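You operate a simulated robot arm through the tools that you are given. There is no shell and no other tool.

You are at the controls of a simulated robot arm. One attempt, no reset.

TASK
Put things in order on the top of the brown table. At the end: the silver peg stands where the brown wooden stick stood; the brown brass brush stands where the silver peg stood; the silver steel wheel from the top of the brown table stands on top of the brown spool; the brown wooden stick stands where the silver steel wheel stood; whatever was shut is shut again. Leave all else as you found it, and nothing knocked over.

It is judged by the outcome, as a careful person would: the job done as asked, and still so three seconds after it is handed in. It fails if anything else is knocked over, pushed out of place, dropped, spilled or broken.

THE ROBOT
A 7-joint arm with a two-finger parallel gripper, fixed in place. Base frame: the origin is at the foot of the arm, x ahead of it, y to its left, z up. Lengths are in m, angles in degrees, forces in N, time in s.
With the tool pointing down near the work surface it reaches from about 0.22 to 0.58 m from the base axis. Its first joint turns from -66.0 to 66.0 degrees. Payload 2.5 kg.
The TCP is the grasp point between the finger pads, 0.023 m short of the fingertips. In the tool frame z runs along the fingers and y along their closing line. Largest opening 0.094 m; finger width 0.038, thickness 0.01; the body of the gripper, 0.054 by 0.096 m, starts 0.039 m behind the TCP.
Orientation is that of the tool frame in the base frame, as [roll, pitch, yaw] about the fixed x, y, z axes, in that order (R = Rz(yaw) Ry(pitch) Rx(roll)). With the fingers straight down and closing along the base's y, the tool's x points along the base's -x, its y along +y and its z along -z.

THE INTERFACE
- The arm moves only by the tool jog_arm. Its argument "deltas" is one flat list of numbers, 6 for each row, row after row: the shift along the tool's x, y, z in units of 25 mm (1.0 is 25 mm), then the turn, a rotation vector about the tool's x, y, z in units of 5 degrees (1.0 is 5 degrees). In form: [x, y, z, ax, ay, az, x, y, z, ax, ay, az, ...]. A call has 1 to 20 rows; each row shifts and turns the commanded pose from where the row before left it, along the tool's axes as they then stand. "gripper" is the gripper command, from -1 (fully open) to 1 (shut), values between in proportion, set as the call begins (left out, the last holds). A call with a number of a shift or a turn outside -1 to 1 is refused whole. A row lasts 0.2 s, in which the tool goes at most 0.05 m and 8.6 degrees; a call with a longer step from one row to the next is refused whole, and so is a gripper value outside its range. Where a pose cannot be reached the arm comes as near as it can. A force on the tool above 40 N (or 10 N above the force at the start of the call, whichever is more), or a blocked arm, ends the call early, and 0.2 s more pass. Each finger travels about 0.108 m/s and halts on what it meets, pressing with about 34 N; the grip force reading is that of the motor and also rises with nothing between the fingers. The clock runs only during rows and for 0.2 s after the last one: add rows that do not move to give the fingers time. It gives the time, the measured TCP pose, the force on the tool (base axes), the opening and the grip force at its end, in the units of the frame above (readings bear some noise), with the torque about the TCP (base axes, N m) and any sound that the robot's microphone picked up.
- Cameras (640 x 400 px; columns grow to the right, rows downward): "scene" is fixed at [0.1234, -0.4102, 0.5431]; the picture's right is [0.80, -0.60, 0.00], its down [-0.35, -0.46, -0.82] and it looks along [0.49, 0.65, -0.58] (base axes); focal length 316 px, centre (320, 200). "wrist" rides on the gripper at [0.086, 0.016, -0.074] in the tool frame; the picture's right is [-0.18, 0.98, 0.00], its down [-0.58, -0.11, -0.81] and it looks along [-0.79, -0.15, 0.59] (tool axes); focal length 243 px, centre (320, 200). There is no depth. A picture from a camera that has moved, and an enlarged one, comes with that camera's place and axes in the base frame and with its lens.
- snapshot(camera): a new picture of that camera. No time passes.
- inspect(camera, box): a new picture of the part [left, top, right, bottom] of that camera's present view, enlarged. No time passes.
- hand_in(): hands the job in; it is judged then, once.

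Nothing tells you positions but the pictures and the camera data. Unless the task says otherwise, let go and move clear before handing in.

The tools are called as name(argument=value, ...) on one line, values as JSON. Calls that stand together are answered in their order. jog_arm: Moves the arm, as the interface text tells. Its arguments: {"type":"object","properties":{"deltas":{"type":"array","items":{"type":"number"}},"gripper":{"type":"number"}},"required":["deltas"]} The other tools are called the same way: snapshot (camera) takes a picture; inspect (camera, box) takes an enlarged picture of a part of a camera's view; hand_in () hands the job in.

At the start:

```text
t: 0.0
ee_pos: [0.3505, 0.2509, 0.3225]
orientation: [180.0, 0.0, -179.9]
wrist_force: [0.1, -0.5, -1.5]
ft_torque: [-0.01, 0.0, -0.01]
grip_width: 0.0941
grasp_force: 0.1
```

scene: 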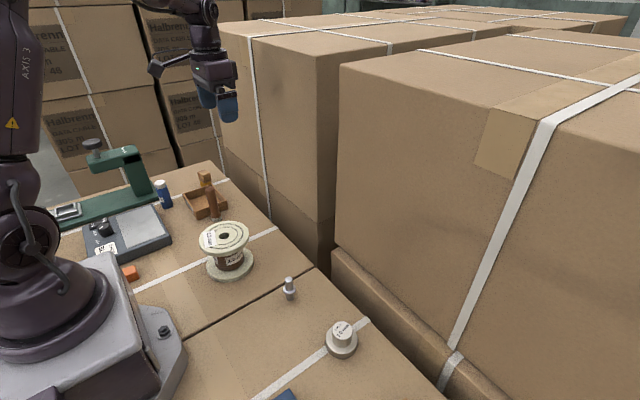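
wrist: 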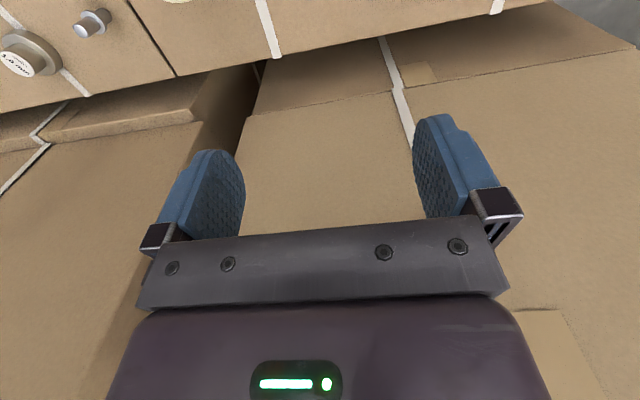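

I see a cardboard-brown table top with a spool, a small silver peg, a silver wheel-like thing, a tray with brown items, a blue can, and a scale. I'll enlarge the pictures first to identify everything.

inspect(camera="scene", box=[140, 150, 300, 250])

inspect(camera="scene", box=[180, 210, 300, 300])

inspect(camera="scene", box=[240, 260, 400, 400])

inspect(camera="scene", box=[30, 130, 190, 290])

```text
4.00 times, centred on (220, 200) of scene
camera zoom: at [0.1234, -0.4102, 0.5431], right [0.8, -0.6, 0.0], down [-0.35, -0.46, -0.82], along [0.49, 0.65, -0.58], focal length 1264 px, centre (720, 200)
```

zoom: 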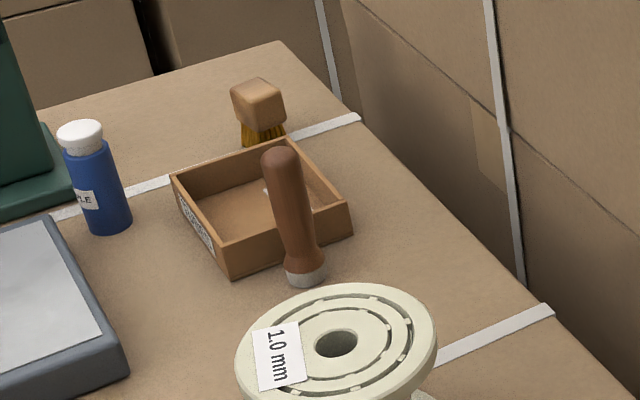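

```text
4.44 times, centred on (240, 255) of scene
camera zoom: at [0.1234, -0.4102, 0.5431], right [0.8, -0.6, 0.0], down [-0.35, -0.46, -0.82], along [0.49, 0.65, -0.58], focal length 1404 px, centre (676, -44)
```

zoom: 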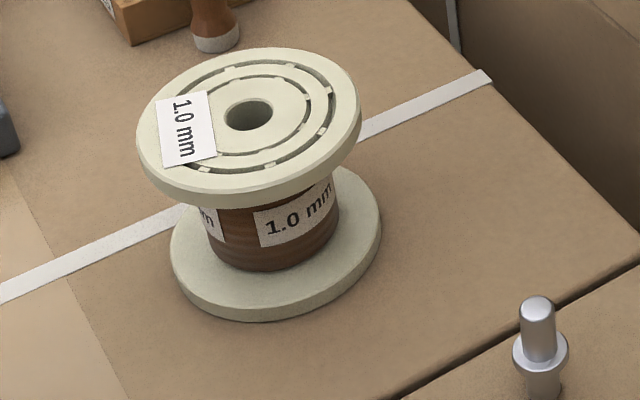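

```text
2.86 times, centred on (320, 330) of scene
camera zoom: at [0.1234, -0.4102, 0.5431], right [0.8, -0.6, 0.0], down [-0.35, -0.46, -0.82], along [0.49, 0.65, -0.58], focal length 902 px, centre (320, -171)
```

zoom: 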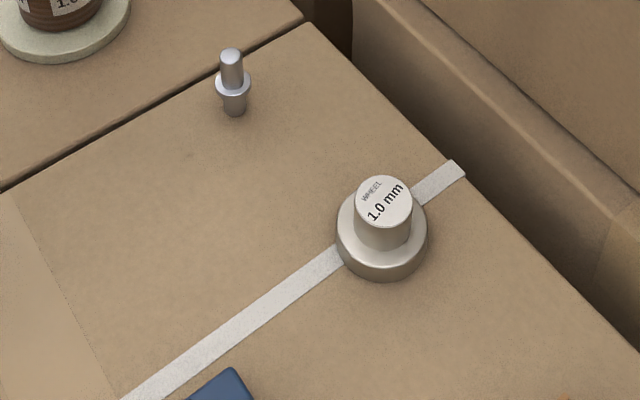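

```text
2.50 times, centred on (110, 210) of scene
camera zoom: at [0.1234, -0.4102, 0.5431], right [0.8, -0.6, 0.0], down [-0.35, -0.46, -0.82], along [0.49, 0.65, -0.58], focal length 790 px, centre (845, 175)
```

zoom: 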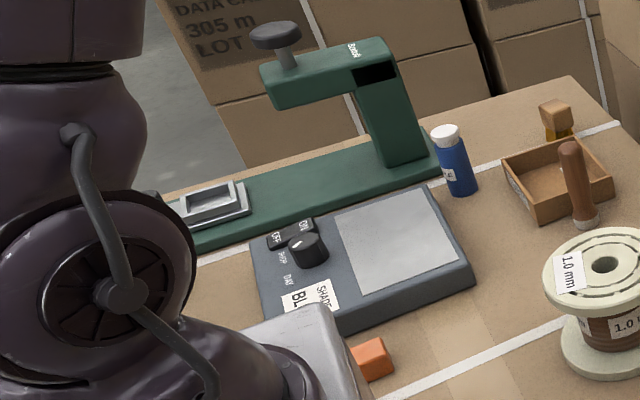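

I've identified the wheel (about x 0.34, y -0.18), peg (0.32, -0.04), spool (0.26, 0.11), stick (0.30, 0.30, next to a small tray) and brush (0.34, 0.48, behind the tray). I'll move the wrist camera to get a second view of the stick, tray and brush before touching anything.

jog_arm(deltas=[0.867, 0.733, 0, 0, 0, 0, 0.867, 0.733, 0, 0, 0, 0, 0.867, 0.733, 0, 0, 0, 0, 0.867, 0.733, 0, 0, 0, 0, 0.867, 0.733, 0, 0, 0, 0, 0.867, 0.733, 0, 0, 0, 0, 0, 0, 0, 0, 0, 0], gripper=-1)

snapshot(camera="wrist")

snapshot(camera="scene")

```text
t: 1.6
ee_pos: [0.22, 0.3623, 0.3199]
orientation: [180.0, 0.0, -180.0]
wrist_force: [0.1, -1.1, 0.1]
ft_torque: [0.01, -0.02, -0.01]
grip_width: 0.094
grasp_force: 0.1
```

```text
taken
camera wrist: at [0.1327, 0.3794, 0.3964], right [0.18, 0.98, 0.0], down [0.58, -0.11, 0.81], along [0.79, -0.15, -0.59], focal length 243 px, centre (320, 200)
```

wrist: 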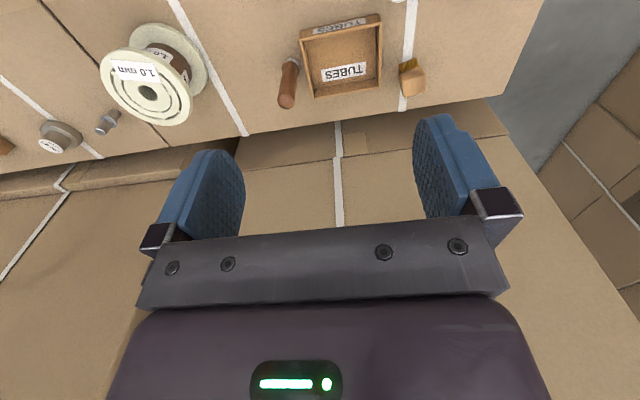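

```text
taken
```

scene: 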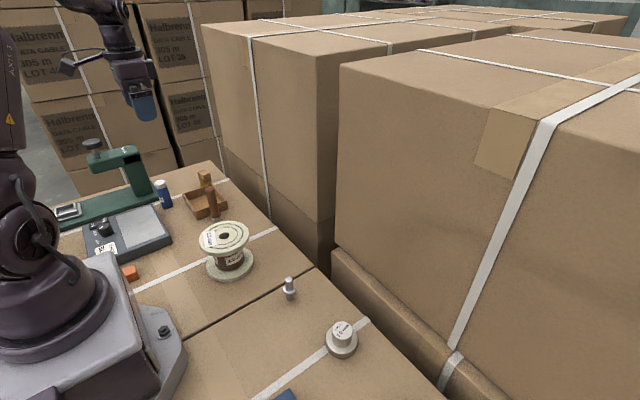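

The wrist view shows the spool, wheel, peg, stick, tray ("TUBES") and brush all at once. I'll enlarge it to measure positions.

inspect(camera="wrist", box=[260, 0, 440, 120])

inspect(camera="wrist", box=[0, 0, 220, 180])

```text
3.33 times, centred on (350, 60) of wrist
camera zoom: at [0.1327, 0.3794, 0.3964], right [0.18, 0.98, 0.0], down [0.58, -0.11, 0.81], along [0.79, -0.15, -0.59], focal length 809 px, centre (220, 667)
```

zoom: 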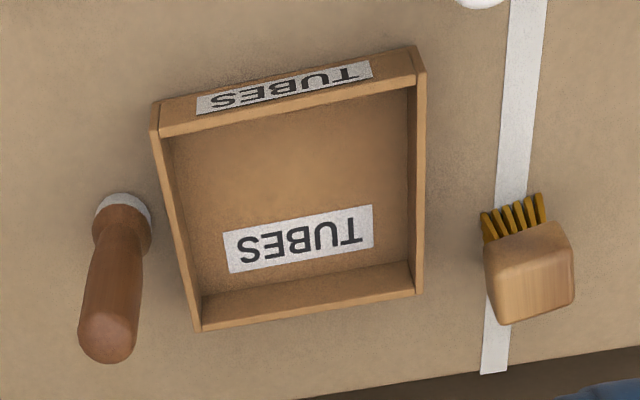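

```text
2.22 times, centred on (110, 90) of wrist
camera zoom: at [0.1327, 0.3794, 0.3964], right [0.18, 0.98, 0.0], down [0.58, -0.11, 0.81], along [0.79, -0.15, -0.59], focal length 539 px, centre (787, 444)
```

zoom: 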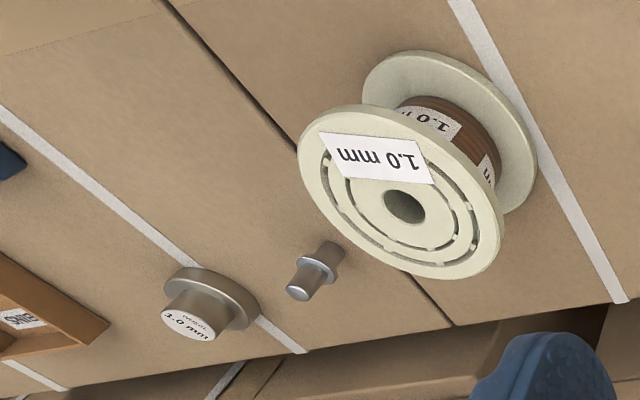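

Both cameras agree: stick at (0.304, 0.301) and about 0.10 m tall, brush at (0.346, 0.482) and about 0.05 m tall, tray wall about 0.03 m high. Next I'll move across to look at the wheel and peg from close by.

jog_arm(deltas=[-0.063, -0.97, 0.04, 0, 0, 0, -0.063, -0.97, 0.04, 0, 0, 0, -0.063, -0.97, 0.04, 0, 0, 0, -0.063, -0.97, 0.04, 0, 0, 0, -0.063, -0.97, 0.04, 0, 0, 0, -0.063, -0.97, 0.04, 0, 0, 0, -0.063, -0.97, 0.04, 0, 0, 0, -0.063, -0.97, 0.04, 0, 0, 0, -0.063, -0.97, 0.04, 0, 0, 0, -0.063, -0.97, 0.04, 0, 0, 0, -0.063, -0.97, 0.04, 0, 0, 0, -0.063, -0.97, 0.04, 0, 0, 0, -0.063, -0.97, 0.04, 0, 0, 0, -0.063, -0.97, 0.04, 0, 0, 0, -0.063, -0.97, 0.04, 0, 0, 0, -0.063, -0.97, 0.04, 0, 0, 0, -0.063, -0.97, 0.04, 0, 0, 0, -0.063, -0.97, 0.04, 0, 0, 0, -0.063, -0.97, 0.04, 0, 0, 0, 0, 0, 0, 0, 0, 0], gripper=-1)

snapshot(camera="wrist")

snapshot(camera="scene")

```text
t: 5.8
ee_pos: [0.2497, -0.1002, 0.3032]
orientation: [-180.0, 0.0, -180.0]
wrist_force: [0.4, 0.9, -0.7]
ft_torque: [-0.01, -0.02, 0.01]
grip_width: 0.0942
grasp_force: 0.1
```

```text
taken
camera wrist: at [0.163, -0.0827, 0.3782], right [0.18, 0.98, 0.0], down [0.58, -0.11, 0.81], along [0.79, -0.15, -0.59], focal length 243 px, centre (320, 200)
```

wrist: 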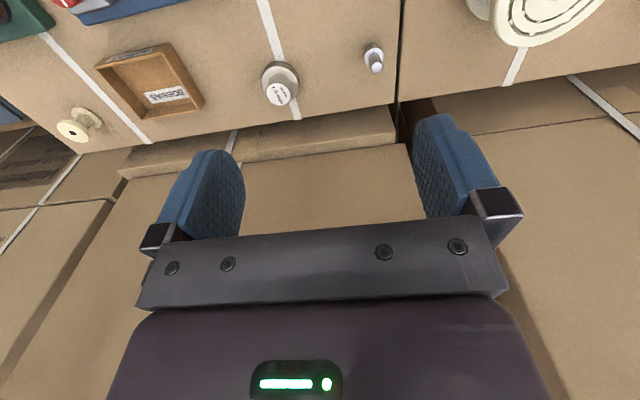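

```text
taken
```

scene: 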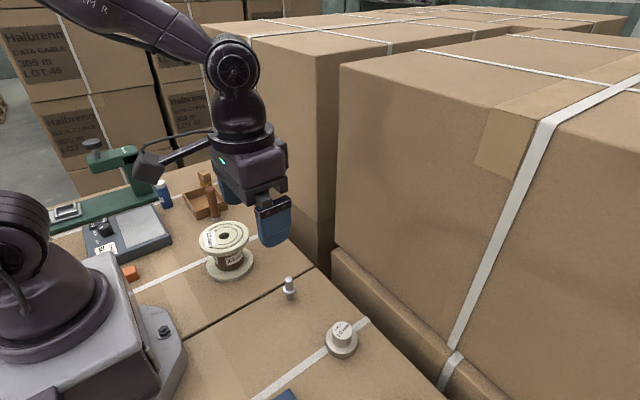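

There is a second tray and another small spool-like object on the far right side of the table. I'll enlarge those so I pick the right spool.

inspect(camera="wrist", box=[0, 0, 220, 160])

inspect(camera="wrist", box=[240, 20, 400, 130])

inspect(camera="wrist", box=[380, 0, 640, 140])

```text
2.50 times, centred on (110, 80) of wrist
camera zoom: at [0.163, -0.0827, 0.3782], right [0.18, 0.98, 0.0], down [0.58, -0.11, 0.81], along [0.79, -0.15, -0.59], focal length 606 px, centre (845, 500)
```

zoom: 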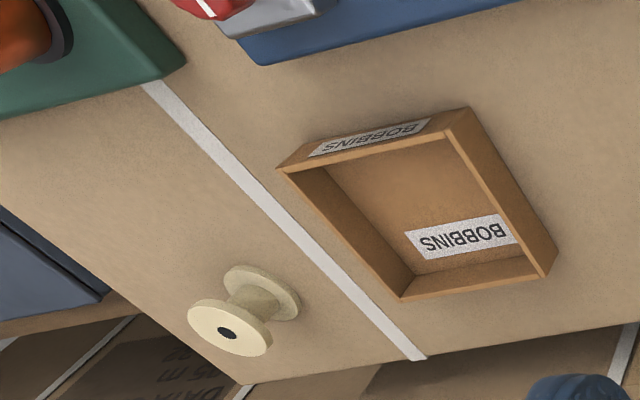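

```text
3.64 times, centred on (320, 75) of wrist
camera zoom: at [0.163, -0.0827, 0.3782], right [0.18, 0.98, 0.0], down [0.58, -0.11, 0.81], along [0.79, -0.15, -0.59], focal length 882 px, centre (320, 654)
```

zoom: 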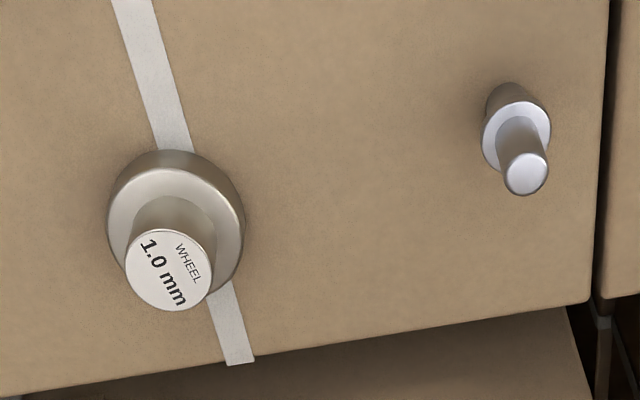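

```text
2.46 times, centred on (510, 70) of wrist
camera zoom: at [0.163, -0.0827, 0.3782], right [0.18, 0.98, 0.0], down [0.58, -0.11, 0.81], along [0.79, -0.15, -0.59], focal length 597 px, centre (-148, 520)
```

zoom: 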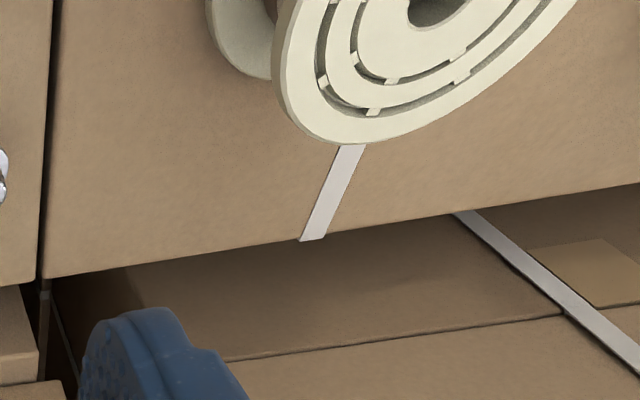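

The far-right object is an ivory bobbin, so the "brown spool" is the one with brown wire. I now put the wheel at about (0.344, -0.179), and I'll move above it and check the alignment.

jog_arm(deltas=[-0.539, -0.447, 0.876, 0, 0, 0, -0.539, -0.447, 0.876, 0, 0, 0, -0.539, -0.447, 0.876, 0, 0, 0, -0.539, -0.447, 0.876, 0, 0, 0, -0.539, -0.447, 0.876, 0, 0, 0, -0.539, -0.447, 0.876, 0, 0, 0, -0.539, -0.447, 0.876, 0, 0, 0, 0, 0, 0, 0, 0, 0], gripper=-1)

snapshot(camera="wrist")

snapshot(camera="scene")

```text
t: 7.6
ee_pos: [0.3442, -0.178, 0.1511]
orientation: [-180.0, -0.1, -179.9]
wrist_force: [0.8, -0.1, -0.3]
ft_torque: [-0.04, -0.02, -0.01]
grip_width: 0.0939
grasp_force: 0.1
```

```text
taken
camera wrist: at [0.2582, -0.1601, 0.2257], right [0.18, 0.98, 0.0], down [0.58, -0.11, 0.81], along [0.79, -0.15, -0.59], focal length 243 px, centre (320, 200)
```

wrist: 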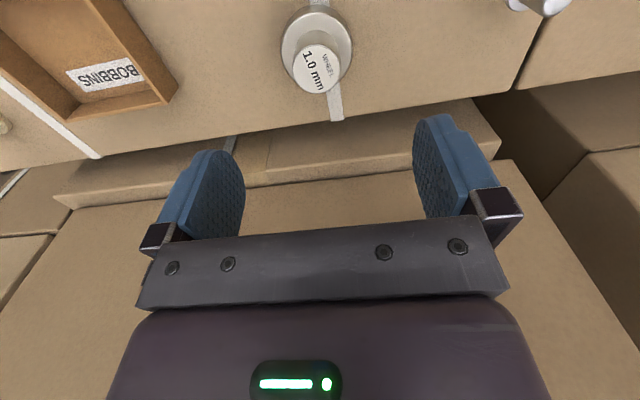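

```text
taken
```

scene: 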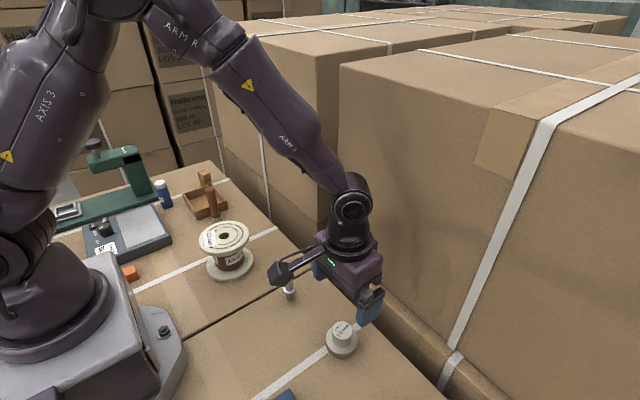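

The wheel's top sits right under the grasp point, within about 2 mm. I'll check the height of its lower disc before descending.

inspect(camera="scene", box=[310, 310, 374, 370])

inspect(camera="wrist", box=[260, 0, 380, 130])

```text
6.67 times, centred on (342, 340) of scene
camera zoom: at [0.1234, -0.4102, 0.5431], right [0.8, -0.6, 0.0], down [-0.35, -0.46, -0.82], along [0.49, 0.65, -0.58], focal length 2106 px, centre (173, -733)
```

zoom: 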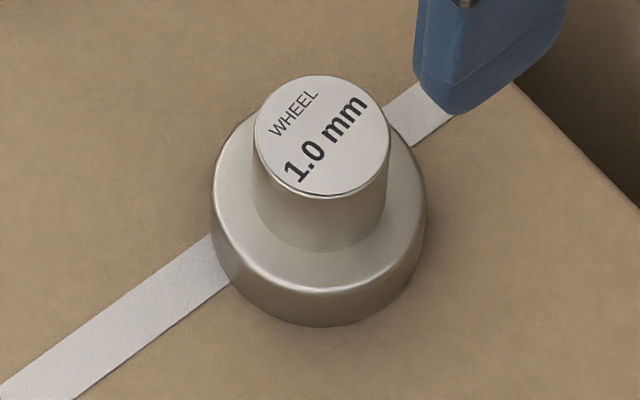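

```text
3.08 times, centred on (320, 65) of wrist
camera zoom: at [0.2582, -0.1601, 0.2257], right [0.18, 0.98, 0.0], down [0.58, -0.11, 0.81], along [0.79, -0.15, -0.59], focal length 746 px, centre (320, 615)
```

zoom: 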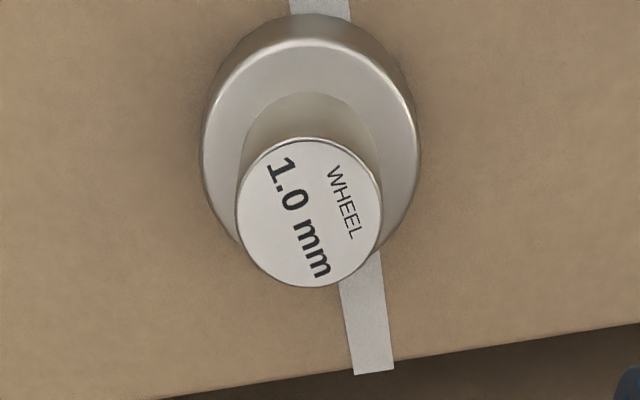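

The disc is about 19 mm thick, with the hub from 19 to 45 mm. I'll descend so the fingertips end just above the disc, then close on the hub.

jog_arm(deltas=[0.06, -0.08, 0.84, 0, 0, 0, 0, 0, 0.84, 0, 0, 0, 0, 0, 0.84, 0, 0, 0, 0, 0, 0.84, 0, 0, 0, 0, 0, 0.84, 0, 0, 0, 0, 0, 0, 0, 0, 0], gripper=-1)

snapshot(camera="wrist")

inspect(camera="scene", box=[260, 240, 420, 380])

```text
t: 9.0
ee_pos: [0.3437, -0.1785, 0.0449]
orientation: [-180.0, 0.1, -179.9]
wrist_force: [0.5, -0.6, 0.4]
ft_torque: [-0.01, -0.02, 0.0]
grip_width: 0.0941
grasp_force: 0.2
```

```text
taken
camera wrist: at [0.257, -0.1615, 0.1201], right [0.18, 0.98, 0.0], down [0.58, -0.11, 0.81], along [0.79, -0.15, -0.59], focal length 243 px, centre (320, 200)
```

wrist: 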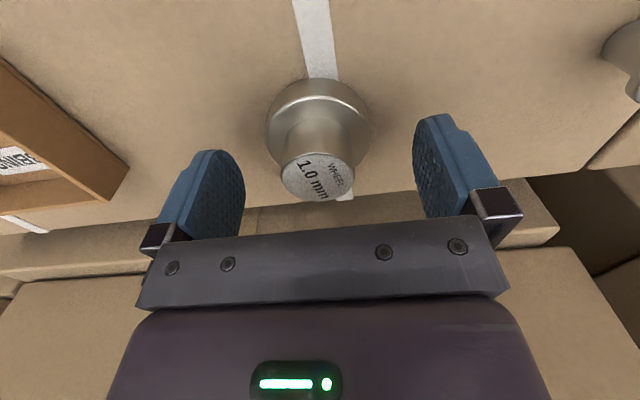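

```text
2.86 times, centred on (340, 310) of scene
camera zoom: at [0.1234, -0.4102, 0.5431], right [0.8, -0.6, 0.0], down [-0.35, -0.46, -0.82], along [0.49, 0.65, -0.58], focal length 902 px, centre (263, -114)
```

zoom: 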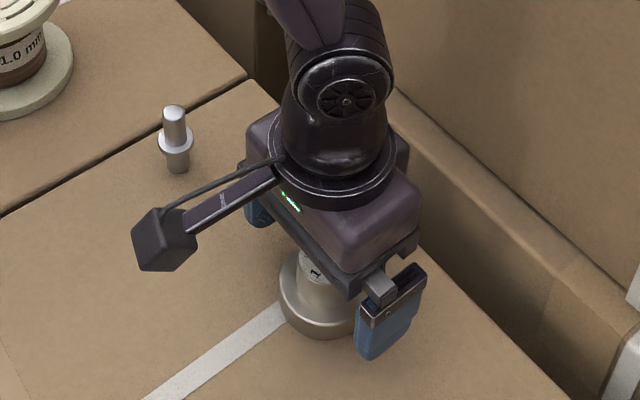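

The hub is centred between the fingers at the right height. I'll close the gripper now.

jog_arm(deltas=[0, 0, 0, 0, 0, 0, 0, 0, 0, 0, 0, 0, 0, 0, 0, 0, 0, 0, 0, 0, 0, 0, 0, 0], gripper=1)

snapshot(camera="wrist")

```text
t: 10.0
ee_pos: [0.3444, -0.1781, 0.0457]
orientation: [-180.0, 0.0, -180.0]
wrist_force: [-0.1, -0.8, 0.1]
ft_torque: [0.01, 0.0, -0.02]
grip_width: 0.0345
grasp_force: 33.8
```

```text
taken
camera wrist: at [0.257, -0.1615, 0.1203], right [0.18, 0.98, 0.0], down [0.58, -0.11, 0.81], along [0.79, -0.15, -0.59], focal length 243 px, centre (320, 200)
```

wrist: 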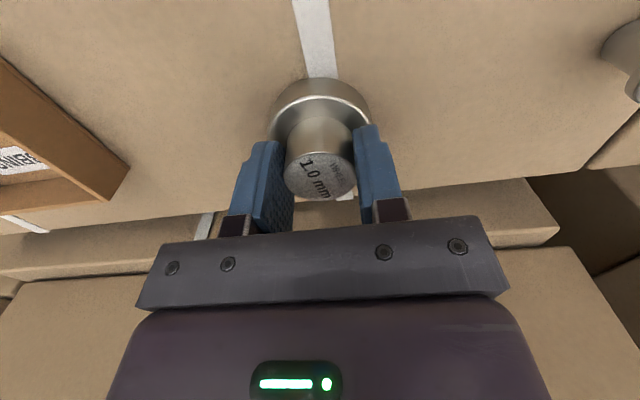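

I have the wheel (grip 34.5 mm). I'll lift it straight up, then carry it over to above the spool.

jog_arm(deltas=[0, 0, -0.5, 0, 0, 0, 0, 0, -1, 0, 0, 0, 0, 0, -1, 0, 0, 0, 0, 0, -1, 0, 0, 0, 0, 0, -1, 0, 0, 0, 0, 0, -1, 0, 0, 0, 0, 0, -1, 0, 0, 0, 0, 0, -1, 0, 0, 0, 0, 0, 0, 0, 0, 0], gripper=1)

inspect(camera="scene", box=[260, 160, 420, 380])

snapshot(camera="wrist")

```text
t: 12.0
ee_pos: [0.3459, -0.1802, 0.2314]
orientation: [180.0, -0.1, -179.8]
wrist_force: [0.1, 0.5, -1.6]
ft_torque: [0.02, 0.0, -0.02]
grip_width: 0.0345
grasp_force: 34.2
```

```text
1.82 times, centred on (340, 270) of scene
camera zoom: at [0.1234, -0.4102, 0.5431], right [0.8, -0.6, 0.0], down [-0.35, -0.46, -0.82], along [0.49, 0.65, -0.58], focal length 574 px, centre (284, 73)
```

zoom: 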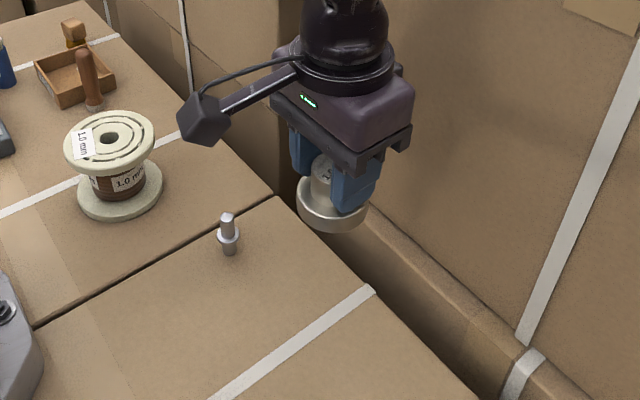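

```text
taken
camera wrist: at [0.258, -0.162, 0.307], right [0.18, 0.98, 0.0], down [0.58, -0.11, 0.81], along [0.79, -0.15, -0.59], focal length 243 px, centre (320, 200)
```

wrist: 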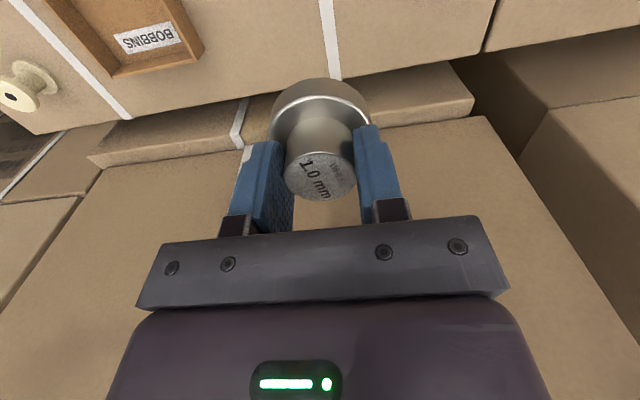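

The wheel is held level and nothing hangs from its underside. Now I'll carry it to above the spool.

jog_arm(deltas=[0.267, 0.983, 0, 0, 0, 0, 0.267, 0.983, 0, 0, 0, 0, 0.267, 0.983, 0, 0, 0, 0, 0.267, 0.983, 0, 0, 0, 0, 0.267, 0.983, 0, 0, 0, 0, 0.267, 0.983, 0, 0, 0, 0, 0.267, 0.983, 0, 0, 0, 0, 0.267, 0.983, 0, 0, 0, 0, 0.267, 0.983, 0, 0, 0, 0, 0.267, 0.983, 0, 0, 0, 0, 0.267, 0.983, 0, 0, 0, 0, 0.267, 0.983, 0, 0, 0, 0, 0, 0, 0, 0, 0, 0], gripper=1)

snapshot(camera="wrist")

snapshot(camera="scene")

```text
t: 14.8
ee_pos: [0.2627, 0.1169, 0.233]
orientation: [180.0, 0.0, -180.0]
wrist_force: [0.4, 0.3, -0.8]
ft_torque: [0.03, -0.01, -0.01]
grip_width: 0.0344
grasp_force: 34.2
```

```text
taken
camera wrist: at [0.1762, 0.1333, 0.3082], right [0.18, 0.98, 0.0], down [0.58, -0.11, 0.81], along [0.79, -0.15, -0.59], focal length 243 px, centre (320, 200)
```

wrist: 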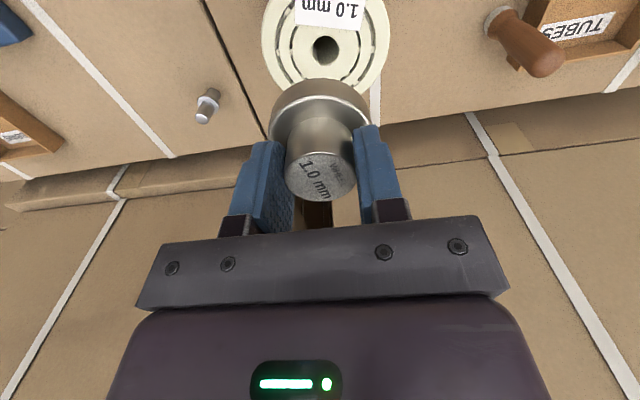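

```text
taken
```

scene: 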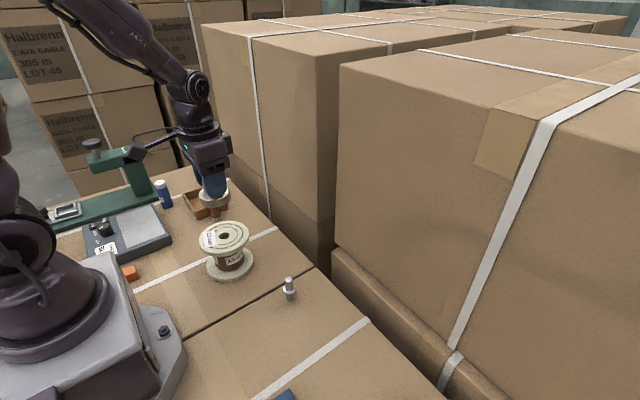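

The spool is just under the held wheel. I'll enlarge the view to measure the lateral offset between the spool's hole and the wheel.

inspect(camera="wrist", box=[240, 0, 400, 130])

inspect(camera="scene", box=[180, 130, 280, 290])

inspect(camera="wrist", box=[460, 0, 640, 110])

```text
3.08 times, centred on (320, 65) of wrist
camera zoom: at [0.1762, 0.1333, 0.3082], right [0.18, 0.98, 0.0], down [0.58, -0.11, 0.81], along [0.79, -0.15, -0.59], focal length 746 px, centre (320, 615)
```

zoom: 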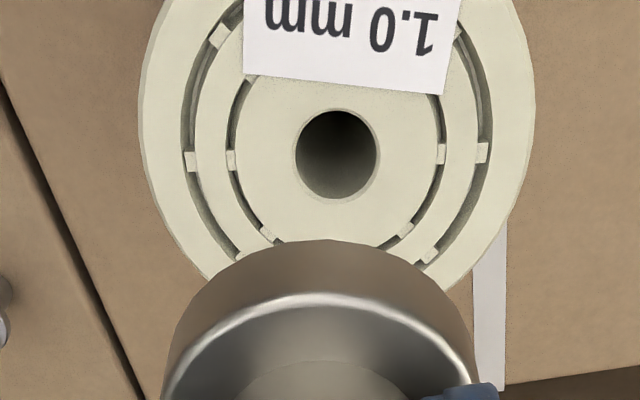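

```text
2.50 times, centred on (230, 210) of scene
camera zoom: at [0.1234, -0.4102, 0.5431], right [0.8, -0.6, 0.0], down [-0.35, -0.46, -0.82], along [0.49, 0.65, -0.58], focal length 790 px, centre (545, 175)
```

zoom: 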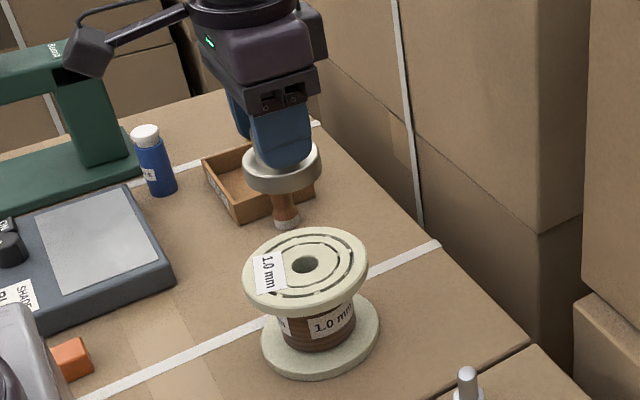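

```text
3.56 times, centred on (550, 55) of wrist
camera zoom: at [0.1762, 0.1333, 0.3082], right [0.18, 0.98, 0.0], down [0.58, -0.11, 0.81], along [0.79, -0.15, -0.59], focal length 863 px, centre (-498, 716)
```

zoom: 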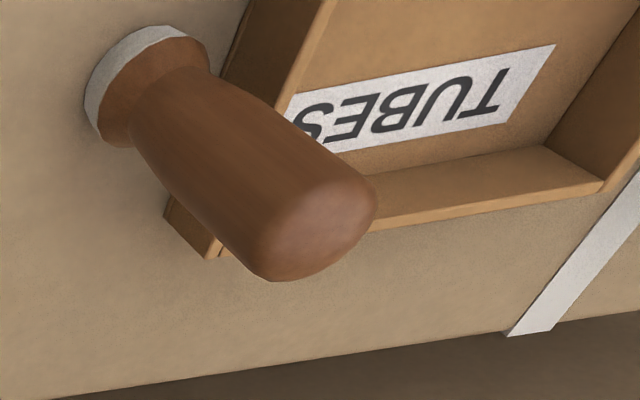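

The spool centre is about 4.5 mm to the left (+y) and 2 mm ahead of the wheel. I'll correct for that while lowering to just above the spool.

jog_arm(deltas=[-0.08, 0.18, 0, 0, 0, 0, 0, 0, 0.8, 0, 0, 0, 0, 0, 0.8, 0, 0, 0, 0, 0, 0.8, 0, 0, 0, 0, 0, 0.76, 0, 0, 0, 0, 0, 0, 0, 0, 0], gripper=1)

snapshot(camera="wrist")

inspect(camera="scene", box=[180, 170, 280, 290])

```text
t: 16.2
ee_pos: [0.2649, 0.1201, 0.1537]
orientation: [180.0, 0.0, -180.0]
wrist_force: [-0.5, -0.5, -2.0]
ft_torque: [-0.01, 0.0, -0.03]
grip_width: 0.0346
grasp_force: 34.3
```

```text
taken
camera wrist: at [0.1786, 0.1372, 0.2284], right [0.18, 0.98, 0.0], down [0.58, -0.11, 0.81], along [0.79, -0.15, -0.59], focal length 243 px, centre (320, 200)
```

wrist: 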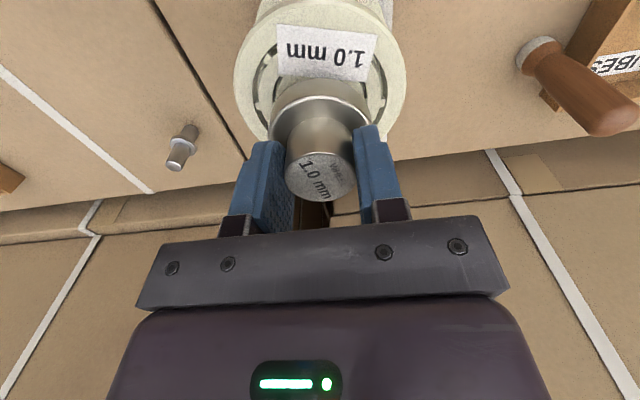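

```text
3.33 times, centred on (230, 230) of scene
camera zoom: at [0.1234, -0.4102, 0.5431], right [0.8, -0.6, 0.0], down [-0.35, -0.46, -0.82], along [0.49, 0.65, -0.58], focal length 1053 px, centre (620, 100)
```

zoom: 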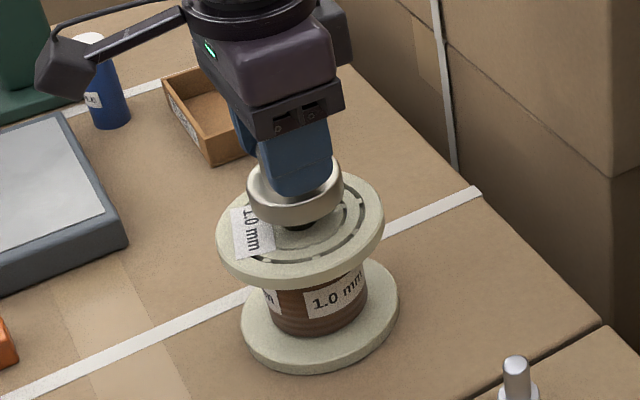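

The wheel is centred over the spool, with its underside roughly 2 cm above the flange. I'll lower it in small steps and watch the force for contact.

jog_arm(deltas=[0, 0, 0.25, 0, 0, 0, 0, 0, 0.25, 0, 0, 0, 0, 0, 0, 0, 0, 0], gripper=1)

inspect(camera="scene", box=[195, 190, 265, 260])

```text
t: 17.0
ee_pos: [0.265, 0.1199, 0.1403]
orientation: [-180.0, -0.1, 180.0]
wrist_force: [0.4, -0.6, -1.8]
ft_torque: [0.03, -0.03, -0.02]
grip_width: 0.0343
grasp_force: 33.6
```

```text
5.71 times, centred on (230, 225) of scene
camera zoom: at [0.1234, -0.4102, 0.5431], right [0.8, -0.6, 0.0], down [-0.35, -0.46, -0.82], along [0.49, 0.65, -0.58], focal length 1805 px, centre (834, 57)
```

zoom: 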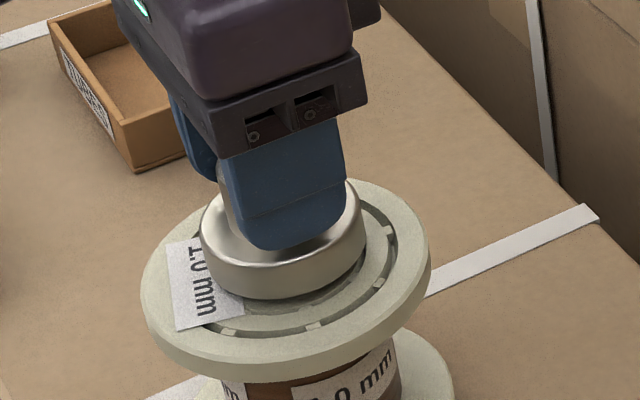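

The wheel is still hovering a few mm above the flange. I'll continue down in small steps.

jog_arm(deltas=[0, 0, 0.1, 0, 0, 0, 0, 0, 0, 0, 0, 0], gripper=1)

```text
t: 17.6
ee_pos: [0.2657, 0.1213, 0.1386]
orientation: [-180.0, 0.0, 180.0]
wrist_force: [0.2, 0.4, -2.5]
ft_torque: [0.03, 0.01, 0.03]
grip_width: 0.0343
grasp_force: 33.7
```

jog_arm(deltas=[0, 0, 0.06, 0, 0, 0, 0, 0, 0, 0, 0, 0], gripper=1)

inspect(camera="scene", box=[195, 190, 265, 260])

```text
t: 18.2
ee_pos: [0.2658, 0.1206, 0.1367]
orientation: [-179.9, 0.0, -180.0]
wrist_force: [0.0, -0.8, -2.5]
ft_torque: [-0.02, 0.03, 0.01]
grip_width: 0.0342
grasp_force: 33.6
```

```text
5.71 times, centred on (230, 225) of scene
camera zoom: at [0.1234, -0.4102, 0.5431], right [0.8, -0.6, 0.0], down [-0.35, -0.46, -0.82], along [0.49, 0.65, -0.58], focal length 1805 px, centre (834, 57)
```

zoom: 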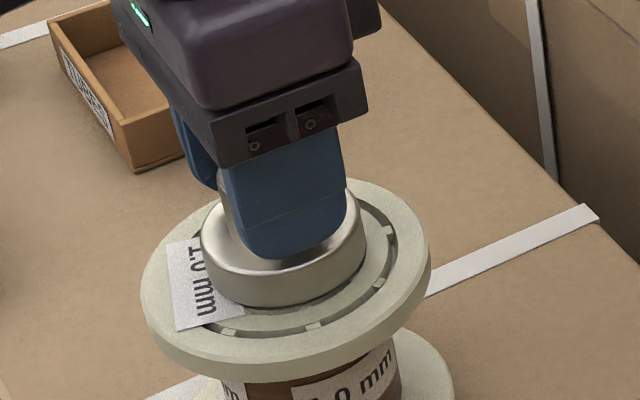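

jog_arm(deltas=[0, 0, 0.04, 0, 0, 0, 0, 0, 0, 0, 0, 0], gripper=1)

```text
t: 18.8
ee_pos: [0.2648, 0.1213, 0.1356]
orientation: [180.0, 0.0, -179.9]
wrist_force: [-0.4, 0.0, -1.3]
ft_torque: [-0.01, 0.03, 0.0]
grip_width: 0.0343
grasp_force: 33.8
```

jog_arm(deltas=[0, 0, 0.04, 0, 0, 0, 0, 0, 0, 0, 0, 0], gripper=1)

```text
t: 19.4
ee_pos: [0.2658, 0.1198, 0.1339]
orientation: [-180.0, 0.0, -180.0]
wrist_force: [-2.6, -0.3, 10.2]
ft_torque: [0.03, 0.33, 0.01]
grip_width: 0.0343
grasp_force: 33.5
```

Contact: the force rose to about 10 N, so the wheel is resting on the spool. I'll release it now.

jog_arm(deltas=[0, 0, -0.03, 0, 0, 0, 0, 0, 0, 0, 0, 0], gripper=1)

jog_arm(deltas=[0, 0, 0, 0, 0, 0, 0, 0, 0, 0, 0, 0, 0, 0, 0, 0, 0, 0], gripper=-0.2)

snapshot(camera="wrist")

```text
t: 20.0
ee_pos: [0.2651, 0.1209, 0.1346]
orientation: [-180.0, 0.0, 180.0]
wrist_force: [0.5, -0.6, -2.2]
ft_torque: [-0.05, 0.01, -0.01]
grip_width: 0.0344
grasp_force: 33.9
```

```text
t: 20.8
ee_pos: [0.2644, 0.1212, 0.1347]
orientation: [180.0, 0.0, -180.0]
wrist_force: [-0.2, 0.0, 0.7]
ft_torque: [-0.02, -0.04, 0.02]
grip_width: 0.0567
grasp_force: 0.2
```

```text
taken
camera wrist: at [0.1781, 0.1382, 0.2106], right [0.18, 0.98, 0.0], down [0.58, -0.11, 0.81], along [0.79, -0.15, -0.59], focal length 243 px, centre (320, 200)
```

wrist: 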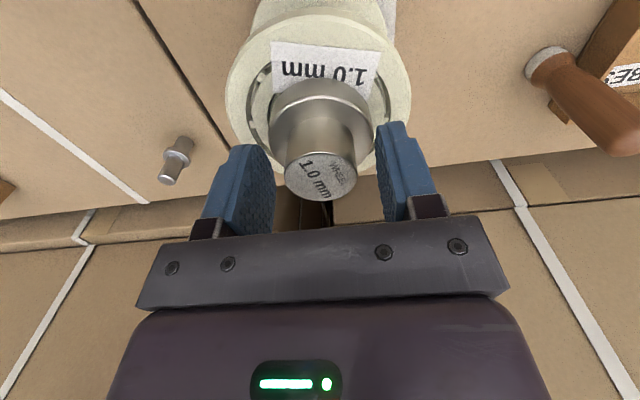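

The wheel stands free on the spool. I'll rise straight up and clear it.

jog_arm(deltas=[0, 0, -0.5, 0, 0, 0, 0, 0, -1, 0, 0, 0, 0, 0, -1, 0, 0, 0, 0, 0, -1, 0, 0, 0, 0, 0, 0, 0, 0, 0], gripper=-0.2)

snapshot(camera="wrist")

inspect(camera="scene", box=[180, 170, 280, 290])

```text
t: 22.0
ee_pos: [0.2666, 0.1212, 0.224]
orientation: [180.0, 0.0, 180.0]
wrist_force: [-0.7, -0.1, 0.3]
ft_torque: [0.0, 0.0, 0.0]
grip_width: 0.0561
grasp_force: 0.0
```

```text
taken
camera wrist: at [0.1791, 0.1379, 0.2995], right [0.18, 0.98, 0.0], down [0.58, -0.11, 0.81], along [0.79, -0.15, -0.59], focal length 243 px, centre (320, 200)
```

wrist: 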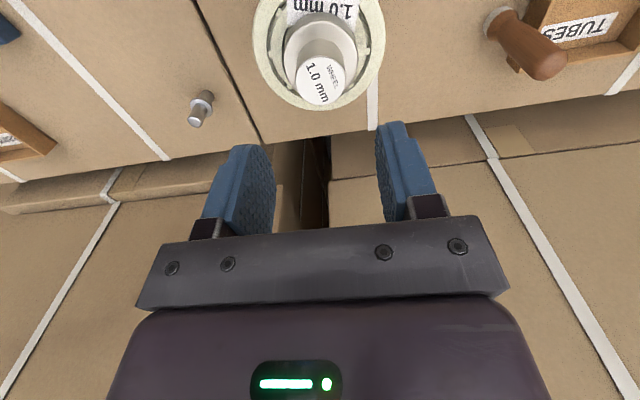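

```text
3.33 times, centred on (230, 230) of scene
camera zoom: at [0.1234, -0.4102, 0.5431], right [0.8, -0.6, 0.0], down [-0.35, -0.46, -0.82], along [0.49, 0.65, -0.58], focal length 1053 px, centre (620, 100)
```

zoom: 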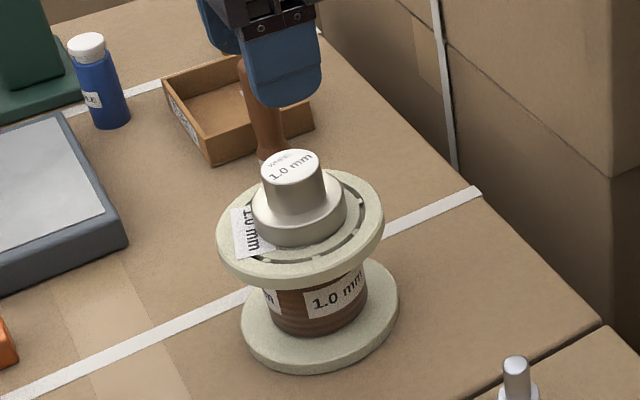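

The wheel sits squarely on the spool. Next is the stick, so I'll move above it at (0.304, 0.301).

jog_arm(deltas=[-0.195, 0.895, 0, 0, 0, 0, -0.195, 0.895, 0, 0, 0, 0, -0.195, 0.895, 0, 0, 0, 0, -0.195, 0.895, 0, 0, 0, 0, -0.195, 0.895, 0, 0, 0, 0, -0.195, 0.895, 0, 0, 0, 0, -0.195, 0.895, 0, 0, 0, 0, -0.195, 0.895, 0, 0, 0, 0, 0, 0, 0, 0, 0, 0], gripper=-0.4)

snapshot(camera="wrist")

inspect(camera="wrist", box=[240, 0, 480, 150])

```text
t: 24.0
ee_pos: [0.3048, 0.3008, 0.2218]
orientation: [-179.9, 0.0, -180.0]
wrist_force: [-0.6, 0.1, -0.2]
ft_torque: [0.01, 0.01, -0.03]
grip_width: 0.066
grasp_force: 0.1
```

```text
taken
camera wrist: at [0.2173, 0.3176, 0.2972], right [0.18, 0.98, 0.0], down [0.58, -0.11, 0.81], along [0.79, -0.15, -0.59], focal length 243 px, centre (320, 200)
```

wrist: 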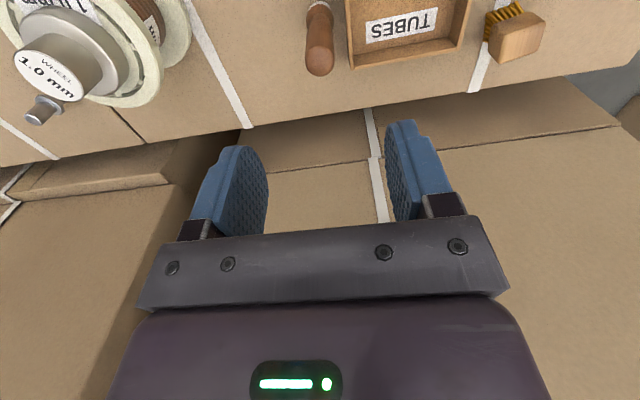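

```text
2.67 times, centred on (360, 75) of wrist
camera zoom: at [0.2173, 0.3176, 0.2972], right [0.18, 0.98, 0.0], down [0.58, -0.11, 0.81], along [0.79, -0.15, -0.59], focal length 647 px, centre (213, 533)
```

zoom: 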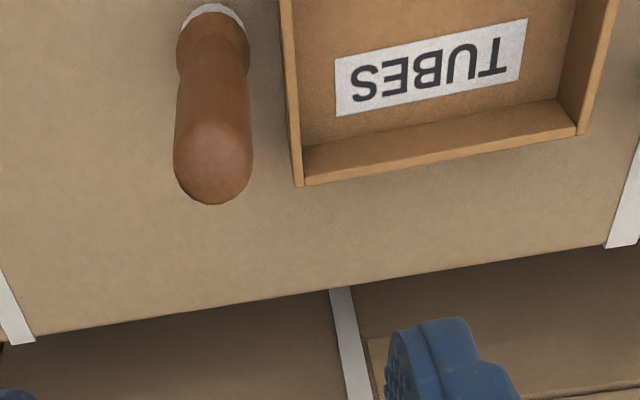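

The stick is directly below the gripper and about 0.11 m tall. I'll descend in two stages to grip its upper part, keeping the fingertips above the tray wall.

jog_arm(deltas=[0, 0, 0.9, 0, 0, 0, 0, 0, 0.9, 0, 0, 0, 0, 0, 0.9, 0, 0, 0, 0, 0, 0, 0, 0, 0], gripper=-0.4)

snapshot(camera="wrist")

inspect(camera="scene", box=[150, 120, 270, 230])

```text
t: 25.0
ee_pos: [0.3049, 0.3015, 0.1552]
orientation: [180.0, -0.1, 180.0]
wrist_force: [-0.2, 0.3, -0.6]
ft_torque: [-0.01, 0.0, 0.02]
grip_width: 0.0657
grasp_force: 0.1
```

```text
taken
camera wrist: at [0.217, 0.3179, 0.2301], right [0.18, 0.98, 0.0], down [0.58, -0.11, 0.81], along [0.79, -0.15, -0.59], focal length 243 px, centre (320, 200)
```

wrist: 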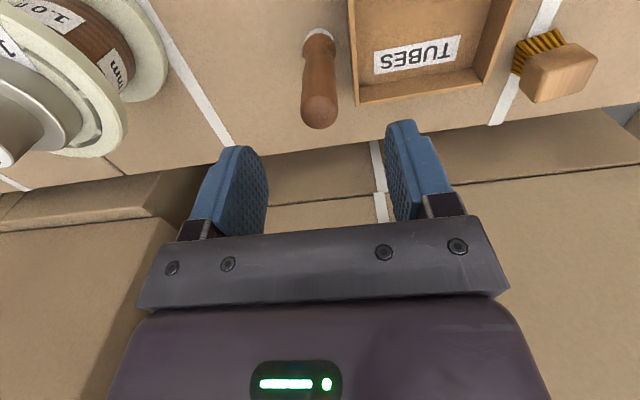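

```text
3.64 times, centred on (210, 175) of scene
camera zoom: at [0.1234, -0.4102, 0.5431], right [0.8, -0.6, 0.0], down [-0.35, -0.46, -0.82], along [0.49, 0.65, -0.58], focal length 1149 px, centre (720, 291)
```

zoom: 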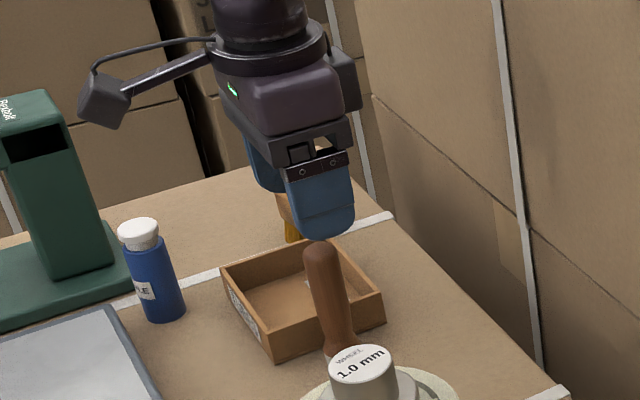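

jog_arm(deltas=[0, 0, 0.97, 0, 0, 0, 0, 0, 0.97, 0, 0, 0, 0, 0, 0.97, 0, 0, 0, 0, 0, 0, 0, 0, 0], gripper=-0.4)

snapshot(camera="wrist")

inspect(camera="scene", box=[150, 120, 270, 230])

```text
t: 26.0
ee_pos: [0.3043, 0.2995, 0.0817]
orientation: [-179.9, -0.1, -179.9]
wrist_force: [-0.5, 0.7, -0.4]
ft_torque: [0.01, 0.0, 0.02]
grip_width: 0.0657
grasp_force: 0.0
```

```text
taken
camera wrist: at [0.2171, 0.3165, 0.157], right [0.18, 0.98, 0.0], down [0.58, -0.11, 0.81], along [0.79, -0.15, -0.59], focal length 243 px, centre (320, 200)
```

wrist: 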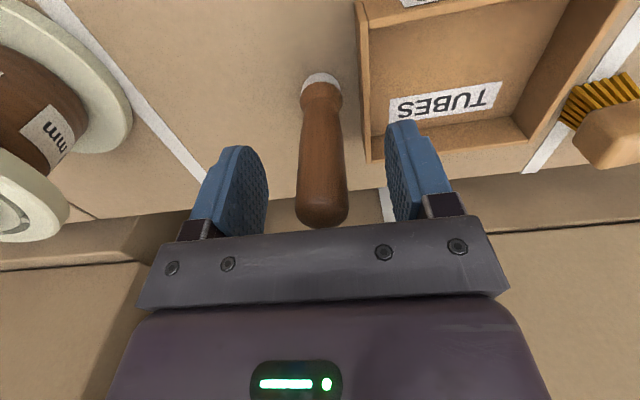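

```text
3.64 times, centred on (210, 175) of scene
camera zoom: at [0.1234, -0.4102, 0.5431], right [0.8, -0.6, 0.0], down [-0.35, -0.46, -0.82], along [0.49, 0.65, -0.58], focal length 1149 px, centre (720, 291)
```

zoom: 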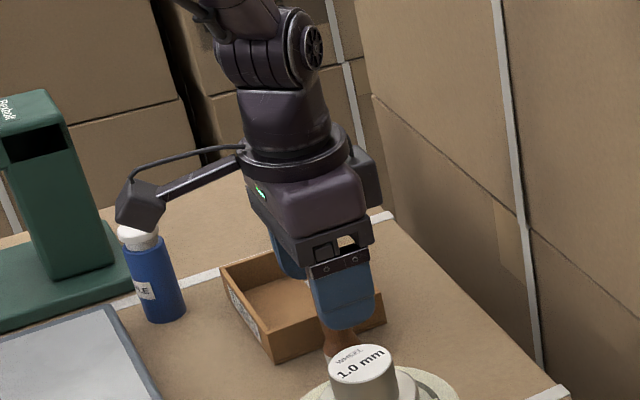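

The stick is between the fingers. I'll close on it.

jog_arm(deltas=[0, 0, 0, 0, 0, 0, 0, 0, 0, 0, 0, 0, 0, 0, 0, 0, 0, 0, 0, 0, 0, 0, 0, 0], gripper=1)

snapshot(camera="wrist")

```text
t: 27.0
ee_pos: [0.3044, 0.2986, 0.0824]
orientation: [180.0, 0.0, -180.0]
wrist_force: [-0.2, 0.1, 0.1]
ft_torque: [-0.01, -0.02, -0.02]
grip_width: 0.0223
grasp_force: 34.1
```

```text
taken
camera wrist: at [0.2171, 0.3164, 0.1573], right [0.18, 0.98, 0.0], down [0.58, -0.11, 0.81], along [0.79, -0.15, -0.59], focal length 243 px, centre (320, 200)
```

wrist: 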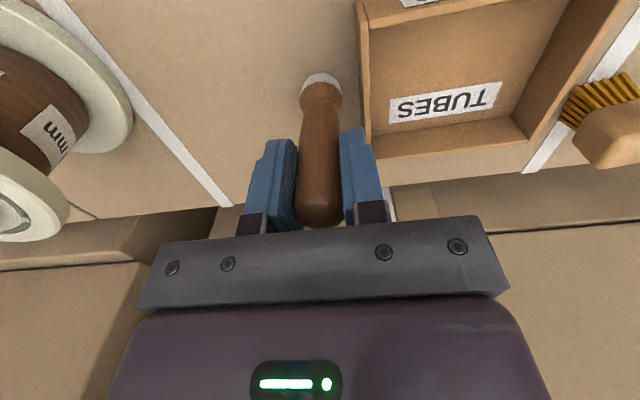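

I have the stick. I'll lift it high enough to clear the wheel on the spool.

jog_arm(deltas=[0, 0, -0.4, 0, 0, 0, 0, 0, -1, 0, 0, 0, 0, 0, -1, 0, 0, 0, 0, 0, -1, 0, 0, 0, 0, 0, -1, 0, 0, 0, 0, 0, -1, 0, 0, 0, 0, 0, -1, 0, 0, 0, 0, 0, -1, 0, 0, 0, 0, 0, 0, 0, 0, 0], gripper=1)

snapshot(camera="wrist")

snapshot(camera="scene")

```text
t: 29.0
ee_pos: [0.3054, 0.2988, 0.27]
orientation: [-180.0, 0.0, -179.9]
wrist_force: [-0.2, -0.5, -0.3]
ft_torque: [-0.04, 0.04, 0.0]
grip_width: 0.022
grasp_force: 33.7
```

```text
taken
camera wrist: at [0.2186, 0.3146, 0.3442], right [0.18, 0.98, 0.0], down [0.58, -0.11, 0.81], along [0.79, -0.15, -0.59], focal length 243 px, centre (320, 200)
```

wrist: 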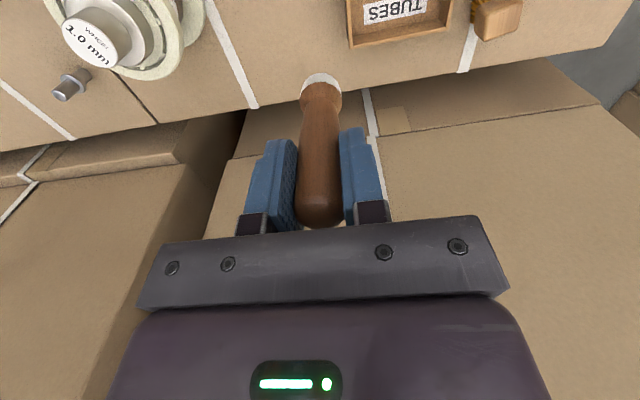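

```text
taken
```

scene: 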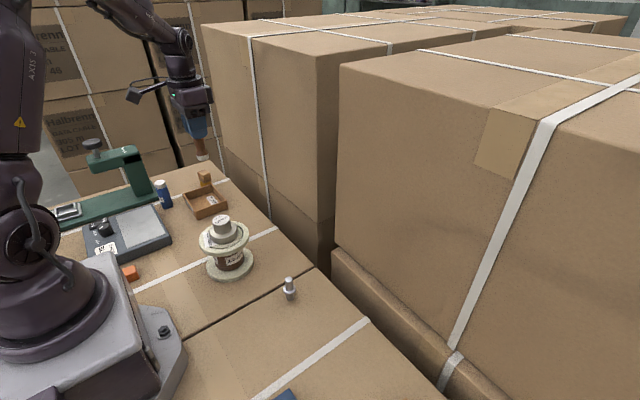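

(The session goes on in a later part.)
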